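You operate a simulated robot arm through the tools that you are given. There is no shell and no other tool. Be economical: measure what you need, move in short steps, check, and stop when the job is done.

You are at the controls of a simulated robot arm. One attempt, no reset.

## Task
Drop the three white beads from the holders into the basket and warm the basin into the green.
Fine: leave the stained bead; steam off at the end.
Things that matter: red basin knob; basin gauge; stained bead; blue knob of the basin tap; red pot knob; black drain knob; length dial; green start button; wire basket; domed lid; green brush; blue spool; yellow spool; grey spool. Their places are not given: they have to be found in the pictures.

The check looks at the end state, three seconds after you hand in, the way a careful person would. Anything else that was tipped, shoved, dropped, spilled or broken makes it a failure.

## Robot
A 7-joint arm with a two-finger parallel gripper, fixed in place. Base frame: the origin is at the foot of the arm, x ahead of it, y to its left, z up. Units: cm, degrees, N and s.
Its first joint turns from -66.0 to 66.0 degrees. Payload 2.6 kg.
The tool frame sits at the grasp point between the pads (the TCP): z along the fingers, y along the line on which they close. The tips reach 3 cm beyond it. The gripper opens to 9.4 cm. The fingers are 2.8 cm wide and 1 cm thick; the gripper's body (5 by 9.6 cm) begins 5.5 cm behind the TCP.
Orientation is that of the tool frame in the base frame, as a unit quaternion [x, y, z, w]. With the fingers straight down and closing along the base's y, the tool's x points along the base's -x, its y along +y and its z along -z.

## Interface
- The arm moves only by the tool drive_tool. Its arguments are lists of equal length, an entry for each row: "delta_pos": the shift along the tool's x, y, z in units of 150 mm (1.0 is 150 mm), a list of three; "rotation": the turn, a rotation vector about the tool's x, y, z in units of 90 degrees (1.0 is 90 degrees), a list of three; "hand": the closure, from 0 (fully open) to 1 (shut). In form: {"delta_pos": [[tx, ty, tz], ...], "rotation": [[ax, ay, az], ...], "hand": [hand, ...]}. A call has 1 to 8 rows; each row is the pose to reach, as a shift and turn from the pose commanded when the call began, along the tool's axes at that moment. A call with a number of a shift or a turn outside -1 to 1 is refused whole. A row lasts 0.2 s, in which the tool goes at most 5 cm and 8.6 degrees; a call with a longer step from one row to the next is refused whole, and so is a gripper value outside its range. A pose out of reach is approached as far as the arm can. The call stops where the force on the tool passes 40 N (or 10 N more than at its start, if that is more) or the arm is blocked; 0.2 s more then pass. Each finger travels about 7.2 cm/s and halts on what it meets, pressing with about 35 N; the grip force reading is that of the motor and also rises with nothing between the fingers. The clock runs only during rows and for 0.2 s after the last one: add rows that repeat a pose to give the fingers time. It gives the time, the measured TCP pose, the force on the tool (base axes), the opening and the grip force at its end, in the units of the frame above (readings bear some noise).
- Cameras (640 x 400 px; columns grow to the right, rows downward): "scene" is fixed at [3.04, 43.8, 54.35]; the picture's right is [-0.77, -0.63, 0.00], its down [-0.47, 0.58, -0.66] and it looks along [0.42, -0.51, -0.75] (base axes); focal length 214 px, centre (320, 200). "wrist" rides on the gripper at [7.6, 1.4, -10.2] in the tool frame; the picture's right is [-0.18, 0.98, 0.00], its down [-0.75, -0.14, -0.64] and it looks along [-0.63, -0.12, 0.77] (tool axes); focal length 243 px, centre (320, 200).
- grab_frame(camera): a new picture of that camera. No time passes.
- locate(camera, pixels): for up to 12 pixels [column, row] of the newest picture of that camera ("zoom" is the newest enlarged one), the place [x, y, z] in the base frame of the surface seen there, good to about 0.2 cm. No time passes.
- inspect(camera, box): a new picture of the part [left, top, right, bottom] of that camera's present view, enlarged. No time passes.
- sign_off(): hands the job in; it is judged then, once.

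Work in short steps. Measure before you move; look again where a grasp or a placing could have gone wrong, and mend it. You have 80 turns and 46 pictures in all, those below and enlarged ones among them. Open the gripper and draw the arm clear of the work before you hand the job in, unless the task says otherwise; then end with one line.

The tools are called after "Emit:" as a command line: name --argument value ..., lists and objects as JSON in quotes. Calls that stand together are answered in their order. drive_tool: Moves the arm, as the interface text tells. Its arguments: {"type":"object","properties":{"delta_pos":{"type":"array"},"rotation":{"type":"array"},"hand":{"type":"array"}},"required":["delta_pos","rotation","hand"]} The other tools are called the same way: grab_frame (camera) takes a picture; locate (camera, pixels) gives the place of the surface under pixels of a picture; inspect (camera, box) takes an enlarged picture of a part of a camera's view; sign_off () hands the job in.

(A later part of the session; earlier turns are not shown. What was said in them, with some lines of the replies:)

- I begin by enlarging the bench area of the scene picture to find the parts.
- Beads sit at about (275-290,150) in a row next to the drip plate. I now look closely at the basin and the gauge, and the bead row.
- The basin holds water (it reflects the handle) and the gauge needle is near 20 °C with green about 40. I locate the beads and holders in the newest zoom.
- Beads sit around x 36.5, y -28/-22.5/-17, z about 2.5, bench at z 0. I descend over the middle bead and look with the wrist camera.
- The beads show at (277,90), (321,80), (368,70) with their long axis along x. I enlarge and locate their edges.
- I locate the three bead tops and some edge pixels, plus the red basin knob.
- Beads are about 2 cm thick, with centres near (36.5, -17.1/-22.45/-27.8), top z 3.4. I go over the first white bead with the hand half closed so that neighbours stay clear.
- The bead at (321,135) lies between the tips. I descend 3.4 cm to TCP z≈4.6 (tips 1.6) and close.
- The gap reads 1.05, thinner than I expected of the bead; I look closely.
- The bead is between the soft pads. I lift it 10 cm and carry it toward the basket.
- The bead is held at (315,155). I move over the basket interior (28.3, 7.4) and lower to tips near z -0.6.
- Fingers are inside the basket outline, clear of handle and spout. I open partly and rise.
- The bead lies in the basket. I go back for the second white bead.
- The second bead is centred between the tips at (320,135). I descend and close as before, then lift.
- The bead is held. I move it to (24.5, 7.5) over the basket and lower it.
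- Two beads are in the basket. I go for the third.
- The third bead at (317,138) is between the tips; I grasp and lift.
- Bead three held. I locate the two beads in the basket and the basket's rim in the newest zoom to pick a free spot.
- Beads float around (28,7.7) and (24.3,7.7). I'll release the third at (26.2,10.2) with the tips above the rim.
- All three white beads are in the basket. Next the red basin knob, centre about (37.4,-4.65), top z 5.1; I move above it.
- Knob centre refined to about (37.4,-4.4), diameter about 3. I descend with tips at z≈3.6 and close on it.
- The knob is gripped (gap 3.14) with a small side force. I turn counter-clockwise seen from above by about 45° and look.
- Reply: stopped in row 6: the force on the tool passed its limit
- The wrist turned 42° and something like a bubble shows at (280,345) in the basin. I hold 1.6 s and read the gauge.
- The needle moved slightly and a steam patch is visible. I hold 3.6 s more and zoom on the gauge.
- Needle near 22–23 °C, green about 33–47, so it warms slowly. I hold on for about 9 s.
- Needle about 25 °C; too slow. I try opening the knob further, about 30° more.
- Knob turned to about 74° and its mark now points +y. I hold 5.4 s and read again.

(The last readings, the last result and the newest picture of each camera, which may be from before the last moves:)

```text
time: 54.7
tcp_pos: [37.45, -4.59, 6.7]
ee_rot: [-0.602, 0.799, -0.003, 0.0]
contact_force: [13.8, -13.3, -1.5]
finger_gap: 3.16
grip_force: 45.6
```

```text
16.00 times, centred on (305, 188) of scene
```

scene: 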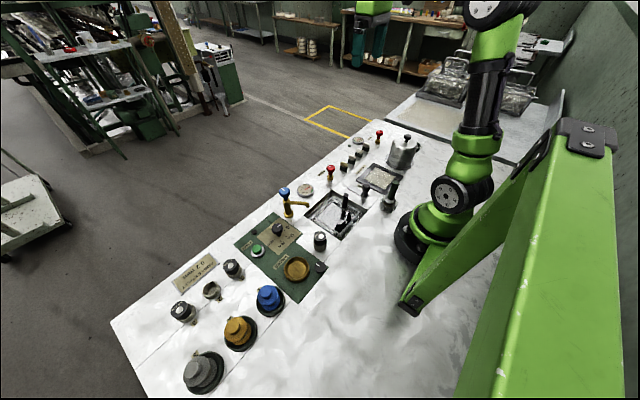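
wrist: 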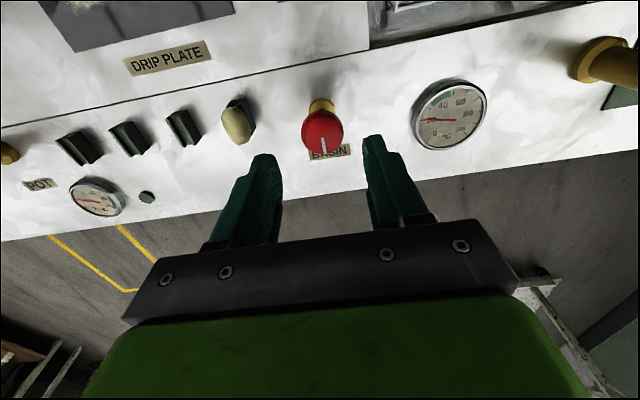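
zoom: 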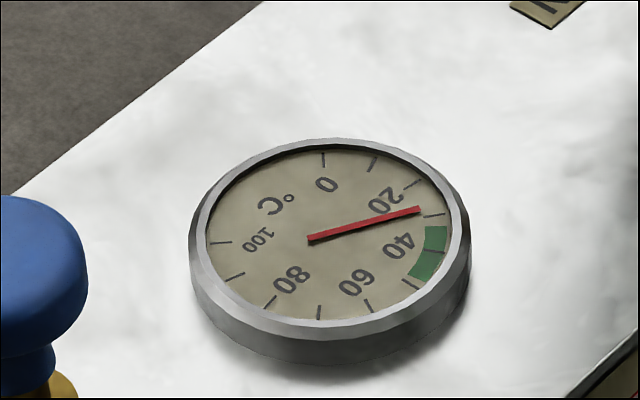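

Needle about 28 °C, rising ~0.5 °C/s. I hold another 10.8 s.

Emit:
drive_tool --delta_pos '[[0, 0, 0], [0, 0, 0], [0, 0, 0], [0, 0, 0], [0, 0, 0], [0, 0, 0], [0, 0, 0], [0, 0, 0]]' --rotation '[[0, 0, 0], [0, 0, 0], [0, 0, 0], [0, 0, 0], [0, 0, 0], [0, 0, 0], [0, 0, 0], [0, 0, 0]]' --hand '[0.8, 0.8, 0.8, 0.8, 0.8, 0.8, 0.8, 0.8]'

Emit:
drive_tool --delta_pos '[[0, 0, 0], [0, 0, 0], [0, 0, 0], [0, 0, 0], [0, 0, 0], [0, 0, 0], [0, 0, 0], [0, 0, 0]]' --rotation '[[0, 0, 0], [0, 0, 0], [0, 0, 0], [0, 0, 0], [0, 0, 0], [0, 0, 0], [0, 0, 0], [0, 0, 0]]' --hand '[0.8, 0.8, 0.8, 0.8, 0.8, 0.8, 0.8, 0.8]'

Emit:
drive_tool --delta_pos '[[0, 0, 0], [0, 0, 0], [0, 0, 0], [0, 0, 0], [0, 0, 0], [0, 0, 0], [0, 0, 0], [0, 0, 0]]' --rotation '[[0, 0, 0], [0, 0, 0], [0, 0, 0], [0, 0, 0], [0, 0, 0], [0, 0, 0], [0, 0, 0], [0, 0, 0]]' --hand '[0.8, 0.8, 0.8, 0.8, 0.8, 0.8, 0.8, 0.8]'

Emit:
drive_tool --delta_pos '[[0, 0, 0], [0, 0, 0], [0, 0, 0], [0, 0, 0], [0, 0, 0], [0, 0, 0], [0, 0, 0], [0, 0, 0]]' --rotation '[[0, 0, 0], [0, 0, 0], [0, 0, 0], [0, 0, 0], [0, 0, 0], [0, 0, 0], [0, 0, 0], [0, 0, 0]]' --hand '[0.8, 0.8, 0.8, 0.8, 0.8, 0.8, 0.8, 0.8]'

Emit:
drive_tool --delta_pos '[[0, 0, 0], [0, 0, 0], [0, 0, 0], [0, 0, 0], [0, 0, 0], [0, 0, 0], [0, 0, 0], [0, 0, 0]]' --rotation '[[0, 0, 0], [0, 0, 0], [0, 0, 0], [0, 0, 0], [0, 0, 0], [0, 0, 0], [0, 0, 0], [0, 0, 0]]' --hand '[0.8, 0.8, 0.8, 0.8, 0.8, 0.8, 0.8, 0.8]'

Emit:
drive_tool --delta_pos '[[0, 0, 0], [0, 0, 0], [0, 0, 0], [0, 0, 0], [0, 0, 0], [0, 0, 0], [0, 0, 0], [0, 0, 0]]' --rotation '[[0, 0, 0], [0, 0, 0], [0, 0, 0], [0, 0, 0], [0, 0, 0], [0, 0, 0], [0, 0, 0], [0, 0, 0]]' --hand '[0.8, 0.8, 0.8, 0.8, 0.8, 0.8, 0.8, 0.8]'

Emit:
inspect --camera "scene" --box '[289, 175, 321, 200]'

```text
time: 56.5
tcp_pos: [37.49, -4.55, 6.64]
ee_rot: [-0.602, 0.799, -0.003, 0.001]
contact_force: [12.7, -12.4, -1.5]
finger_gap: 3.15
grip_force: 44.8
```

```text
time: 58.3
tcp_pos: [37.48, -4.68, 6.66]
ee_rot: [-0.602, 0.798, -0.003, 0.001]
contact_force: [12.9, -12.7, 0.0]
finger_gap: 3.17
grip_force: 44.6
```

```text
time: 60.1
tcp_pos: [37.37, -4.61, 6.64]
ee_rot: [-0.602, 0.799, -0.003, 0.001]
contact_force: [13.7, -11.2, -1.2]
finger_gap: 3.14
grip_force: 45.0
```

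```text
time: 61.9
tcp_pos: [37.52, -4.61, 6.59]
ee_rot: [-0.602, 0.799, -0.002, 0.002]
contact_force: [14.6, -11.2, -1.5]
finger_gap: 3.14
grip_force: 44.7
```

```text
time: 63.7
tcp_pos: [37.49, -4.53, 6.69]
ee_rot: [-0.602, 0.799, -0.003, 0.001]
contact_force: [13.0, -11.1, -0.5]
finger_gap: 3.14
grip_force: 45.0
```

```text
time: 65.5
tcp_pos: [37.42, -4.62, 6.71]
ee_rot: [-0.602, 0.799, -0.004, 0.002]
contact_force: [13.5, -8.9, -1.4]
finger_gap: 3.15
grip_force: 44.9
```

```text
16.00 times, centred on (305, 188) of scene
```

zoom: 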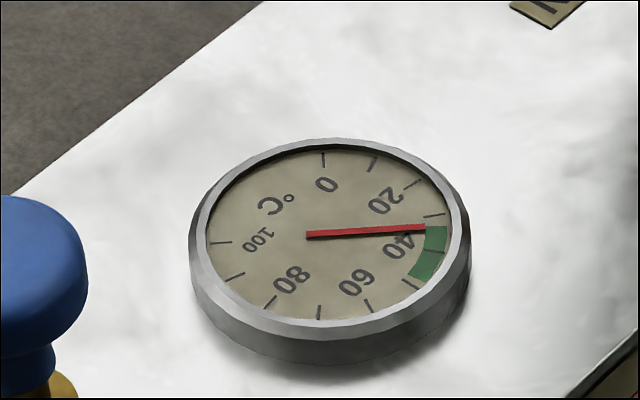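

Needle about 34 °C, at the green's lower edge. I hold 5.4 s more, aiming for the middle.

Emit:
drive_tool --delta_pos '[[0, 0, 0], [0, 0, 0], [0, 0, 0], [0, 0, 0], [0, 0, 0], [0, 0, 0], [0, 0, 0], [0, 0, 0]]' --rotation '[[0, 0, 0], [0, 0, 0], [0, 0, 0], [0, 0, 0], [0, 0, 0], [0, 0, 0], [0, 0, 0], [0, 0, 0]]' --hand '[0.8, 0.8, 0.8, 0.8, 0.8, 0.8, 0.8, 0.8]'

Emit:
drive_tool --delta_pos '[[0, 0, 0], [0, 0, 0], [0, 0, 0], [0, 0, 0], [0, 0, 0], [0, 0, 0], [0, 0, 0], [0, 0, 0]]' --rotation '[[0, 0, 0], [0, 0, 0], [0, 0, 0], [0, 0, 0], [0, 0, 0], [0, 0, 0], [0, 0, 0], [0, 0, 0]]' --hand '[0.8, 0.8, 0.8, 0.8, 0.8, 0.8, 0.8, 0.8]'

Emit:
drive_tool --delta_pos '[[0, 0, 0], [0, 0, 0], [0, 0, 0], [0, 0, 0], [0, 0, 0], [0, 0, 0], [0, 0, 0], [0, 0, 0]]' --rotation '[[0, 0, 0], [0, 0, 0], [0, 0, 0], [0, 0, 0], [0, 0, 0], [0, 0, 0], [0, 0, 0], [0, 0, 0]]' --hand '[0.8, 0.8, 0.8, 0.8, 0.8, 0.8, 0.8, 0.8]'

Emit:
inspect --camera "scene" --box '[289, 175, 321, 200]'

```text
time: 67.3
tcp_pos: [37.4, -4.59, 6.58]
ee_rot: [-0.602, 0.799, -0.003, 0.001]
contact_force: [13.3, -9.0, -0.5]
finger_gap: 3.14
grip_force: 44.9
```

```text
time: 69.1
tcp_pos: [37.45, -4.59, 6.77]
ee_rot: [-0.603, 0.798, -0.003, 0.001]
contact_force: [14.4, -8.0, -0.6]
finger_gap: 3.14
grip_force: 45.3
```

```text
time: 70.9
tcp_pos: [37.44, -4.64, 6.62]
ee_rot: [-0.602, 0.799, -0.003, 0.001]
contact_force: [14.8, -6.6, -1.3]
finger_gap: 3.16
grip_force: 45.5
```

```text
16.00 times, centred on (305, 188) of scene
```

zoom: 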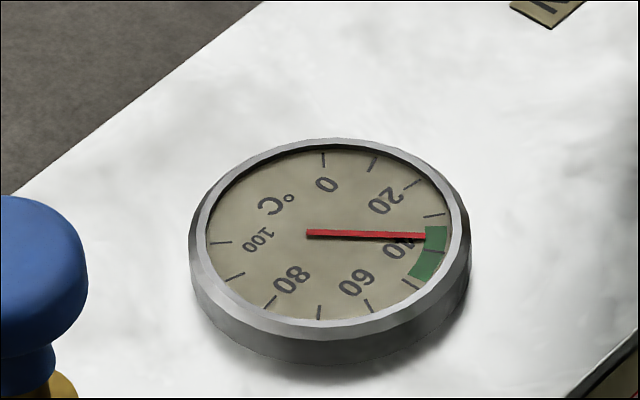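

About 37 °C. I hold 3.6 s more, then begin turning the knob back.

Emit:
drive_tool --delta_pos '[[0, 0, 0], [0, 0, 0], [0, 0, 0], [0, 0, 0], [0, 0, 0], [0, 0, 0], [0, 0, 0], [0, 0, 0]]' --rotation '[[0, 0, 0], [0, 0, 0], [0, 0, 0], [0, 0, 0], [0, 0, 0], [0, 0, 0], [0, 0, 0], [0, 0, 0]]' --hand '[0.8, 0.8, 0.8, 0.8, 0.8, 0.8, 0.8, 0.8]'

Emit:
drive_tool --delta_pos '[[0, 0, 0], [0, 0, 0], [0, 0, 0], [0, 0, 0], [0, 0, 0], [0, 0, 0], [0, 0, 0], [0, 0, 0]]' --rotation '[[0, 0, 0], [0, 0, 0], [0, 0, 0], [0, 0, 0], [0, 0, 0], [0, 0, 0], [0, 0, 0], [0, 0, 0]]' --hand '[0.8, 0.8, 0.8, 0.8, 0.8, 0.8, 0.8, 0.8]'

Emit:
drive_tool --delta_pos '[[0, 0, 0], [0, 0, 0], [0, 0, 0], [0, 0, 0], [0, 0, 0], [0, 0, 0], [0, 0, 0]]' --rotation '[[0, 0, 0.08], [0, 0, 0.16], [0, 0, 0.24], [0, 0, 0.32], [0, 0, 0.4], [0, 0, 0.48], [0, 0, 0.56]]' --hand '[0.8, 0.8, 0.8, 0.8, 0.8, 0.8, 0.8]'

```text
time: 72.7
tcp_pos: [37.37, -4.64, 6.67]
ee_rot: [-0.601, 0.799, -0.002, 0.001]
contact_force: [13.9, -5.8, -0.8]
finger_gap: 3.15
grip_force: 44.7
```

```text
time: 74.5
tcp_pos: [37.51, -4.55, 6.72]
ee_rot: [-0.602, 0.799, -0.003, 0.001]
contact_force: [14.7, -5.5, -1.0]
finger_gap: 3.12
grip_force: 44.7
```

```text
time: 76.1
tcp_pos: [37.51, -4.6, 6.69]
ee_rot: [-0.202, 0.979, -0.001, 0.001]
contact_force: [9.5, -1.5, 4.0]
finger_gap: 3.16
grip_force: 44.8
```

Turned back to 23°. I finish the turn to zero.

Emit:
drive_tool --delta_pos '[[0, 0, 0], [0, 0, 0], [0, 0, 0], [0, 0, 0], [0, 0, 0]]' --rotation '[[0, 0, 0.07], [0, 0, 0.14], [0, 0, 0.21], [0, 0, 0.264], [0, 0, 0.264]]' --hand '[0.8, 0.8, 0.8, 0.8, 0.8]'

Emit:
inspect --camera "scene" --box '[290, 155, 386, 215]'

```text
time: 77.3
tcp_pos: [37.31, -4.46, 6.63]
ee_rot: [0.003, 1.0, -0.001, 0.001]
contact_force: [10.8, 6.6, -0.1]
finger_gap: 3.16
grip_force: 45.3
```

```text
6.67 times, centred on (338, 185) of scene
```

zoom: 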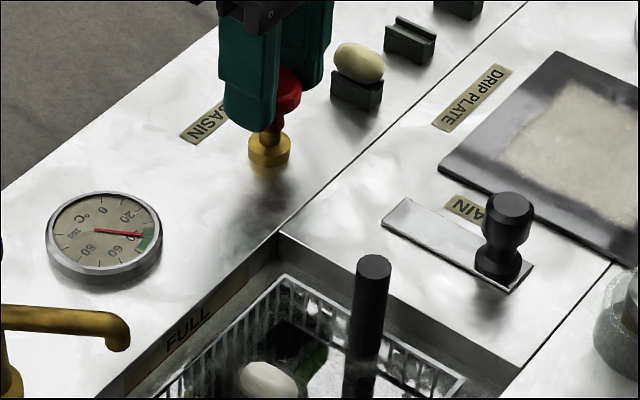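

The steam patch is gone and the needle is in the green. I release the knob, rise, and check its mark.

Emit:
drive_tool --delta_pos '[[0, 0, 0], [0, 0, 0], [0, 0, 0], [0, 0, -0.15], [0, 0, -0.4], [0, 0, -0.65], [0, 0, -0.65]]' --rotation '[[0, 0, 0], [0, 0, 0], [0, 0, 0], [0, 0, 0], [0, 0, 0], [0, 0, 0], [0, 0, 0]]' --hand '[0.45, 0.45, 0.45, 0.45, 0.45, 0.45, 0.45]'

Emit:
grab_frame --camera "wrist"

Emit:
inspect --camera "scene" --box '[282, 150, 394, 220]'

```text
time: 78.9
tcp_pos: [37.36, -4.51, 16.38]
ee_rot: [0.002, 1.0, -0.002, 0.001]
contact_force: [0.1, -0.1, -0.5]
finger_gap: 5.17
grip_force: 0.0
```

```text
10 pictures are left
```

wrist: 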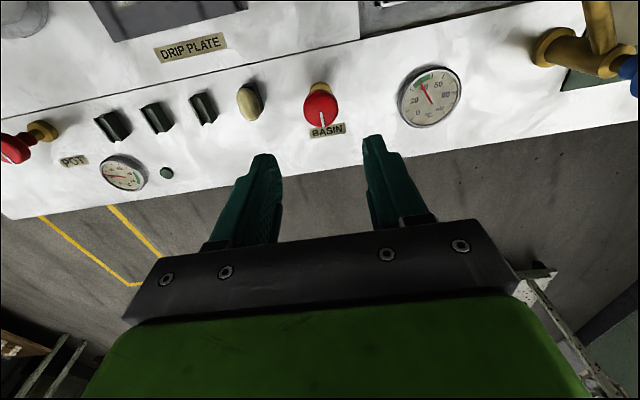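

```text
5.71 times, centred on (338, 185) of scene
```

zoom: 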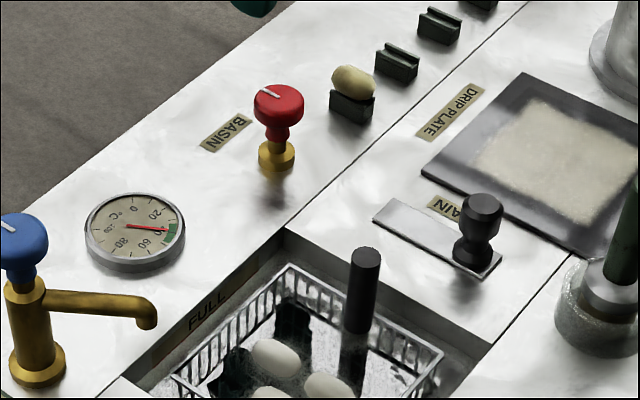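

The mark looks back at its start. I zoom on the knob and gauge from the wrist to verify.

Emit:
inspect --camera "wrist" --box '[290, 50, 482, 170]'

Emit:
locate --camera "zoom" --pixels '[[105, 200], [108, 230], [103, 180], [108, 245]]'

```text
3.33 times, centred on (386, 110) of wrist
```

zoom: 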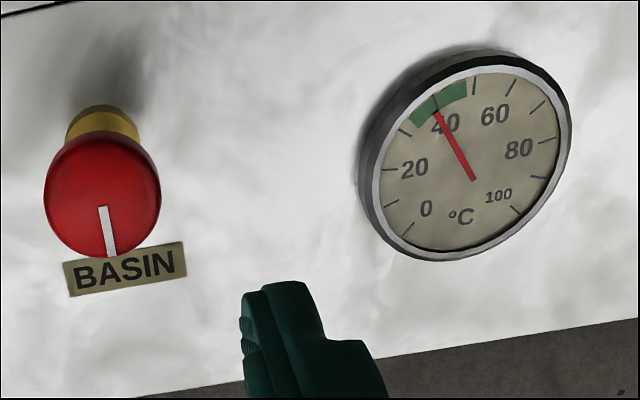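

```text
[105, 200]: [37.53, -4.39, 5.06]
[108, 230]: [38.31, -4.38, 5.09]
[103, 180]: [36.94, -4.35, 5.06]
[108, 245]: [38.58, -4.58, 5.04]
```

The mark points along +x as at the start and the gauge reads 40, mid-green. I draw the arm up clear and open the hand, then check once more.

Emit:
drive_tool --delta_pos '[[0, -0.1, -0.3], [0, -0.3, -0.5], [0, -0.5, -0.7], [0, -0.7, -0.9], [0, -0.7, -0.9], [0, -0.7, -0.9]]' --rotation '[[0, 0, 0], [0, 0, 0], [0, 0, 0], [0, 0, 0], [0, 0, 0], [0, 0, 0]]' --hand '[0.45, 0.3, 0.1, 0, 0, 0]'

Emit:
drive_tool --delta_pos '[[0, 0, 0], [0, 0, 0], [0, 0, 0], [0, 0, 0], [0, 0, 0], [0, 0, 0], [0, 0, 0], [0, 0, 0]]' --rotation '[[0, 0, 0], [0, 0, 0], [0, 0, 0], [0, 0, 0], [0, 0, 0], [0, 0, 0], [0, 0, 0], [0, 0, 0]]' --hand '[0, 0, 0, 0, 0, 0, 0, 0]'

Emit:
inspect --camera "scene" --box '[274, 160, 402, 240]'

Emit:
inspect --camera "scene" --box '[289, 175, 321, 200]'

```text
time: 80.3
tcp_pos: [37.21, -15.03, 29.91]
ee_rot: [0.001, 1.0, -0.001, 0.001]
contact_force: [-0.3, -0.9, -0.1]
finger_gap: 9.4
grip_force: 0.0
```

```text
time: 82.1
tcp_pos: [37.28, -15.27, 29.96]
ee_rot: [0.001, 1.0, -0.001, 0.0]
contact_force: [1.0, 0.2, 0.2]
finger_gap: 9.42
grip_force: 0.1
```

```text
5.00 times, centred on (338, 200) of scene
```

zoom: 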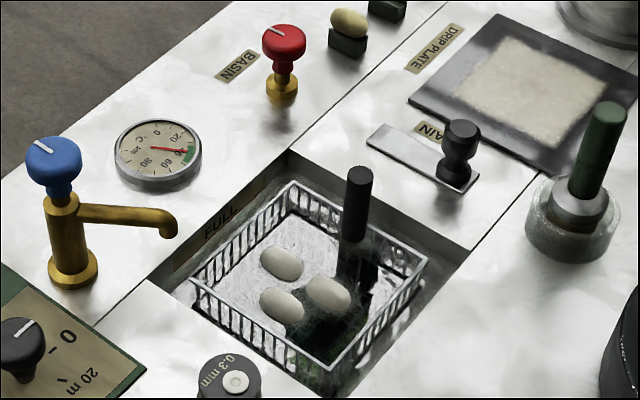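

```text
16.00 times, centred on (305, 188) of scene
```

zoom: 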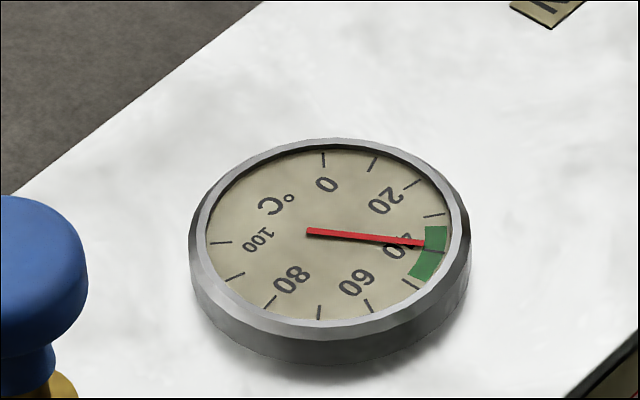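

Three white beads are in the basket, the stained bead is still in its holder, the gauge is steady in the green, and the steam is off. I hand in.

Emit:
sign_off

```text
The job is handed in.
```

The three white beads are in the basket, the basin gauge reads about 40 °C in the green, the steam is off, and the stained bead is still in its holder.
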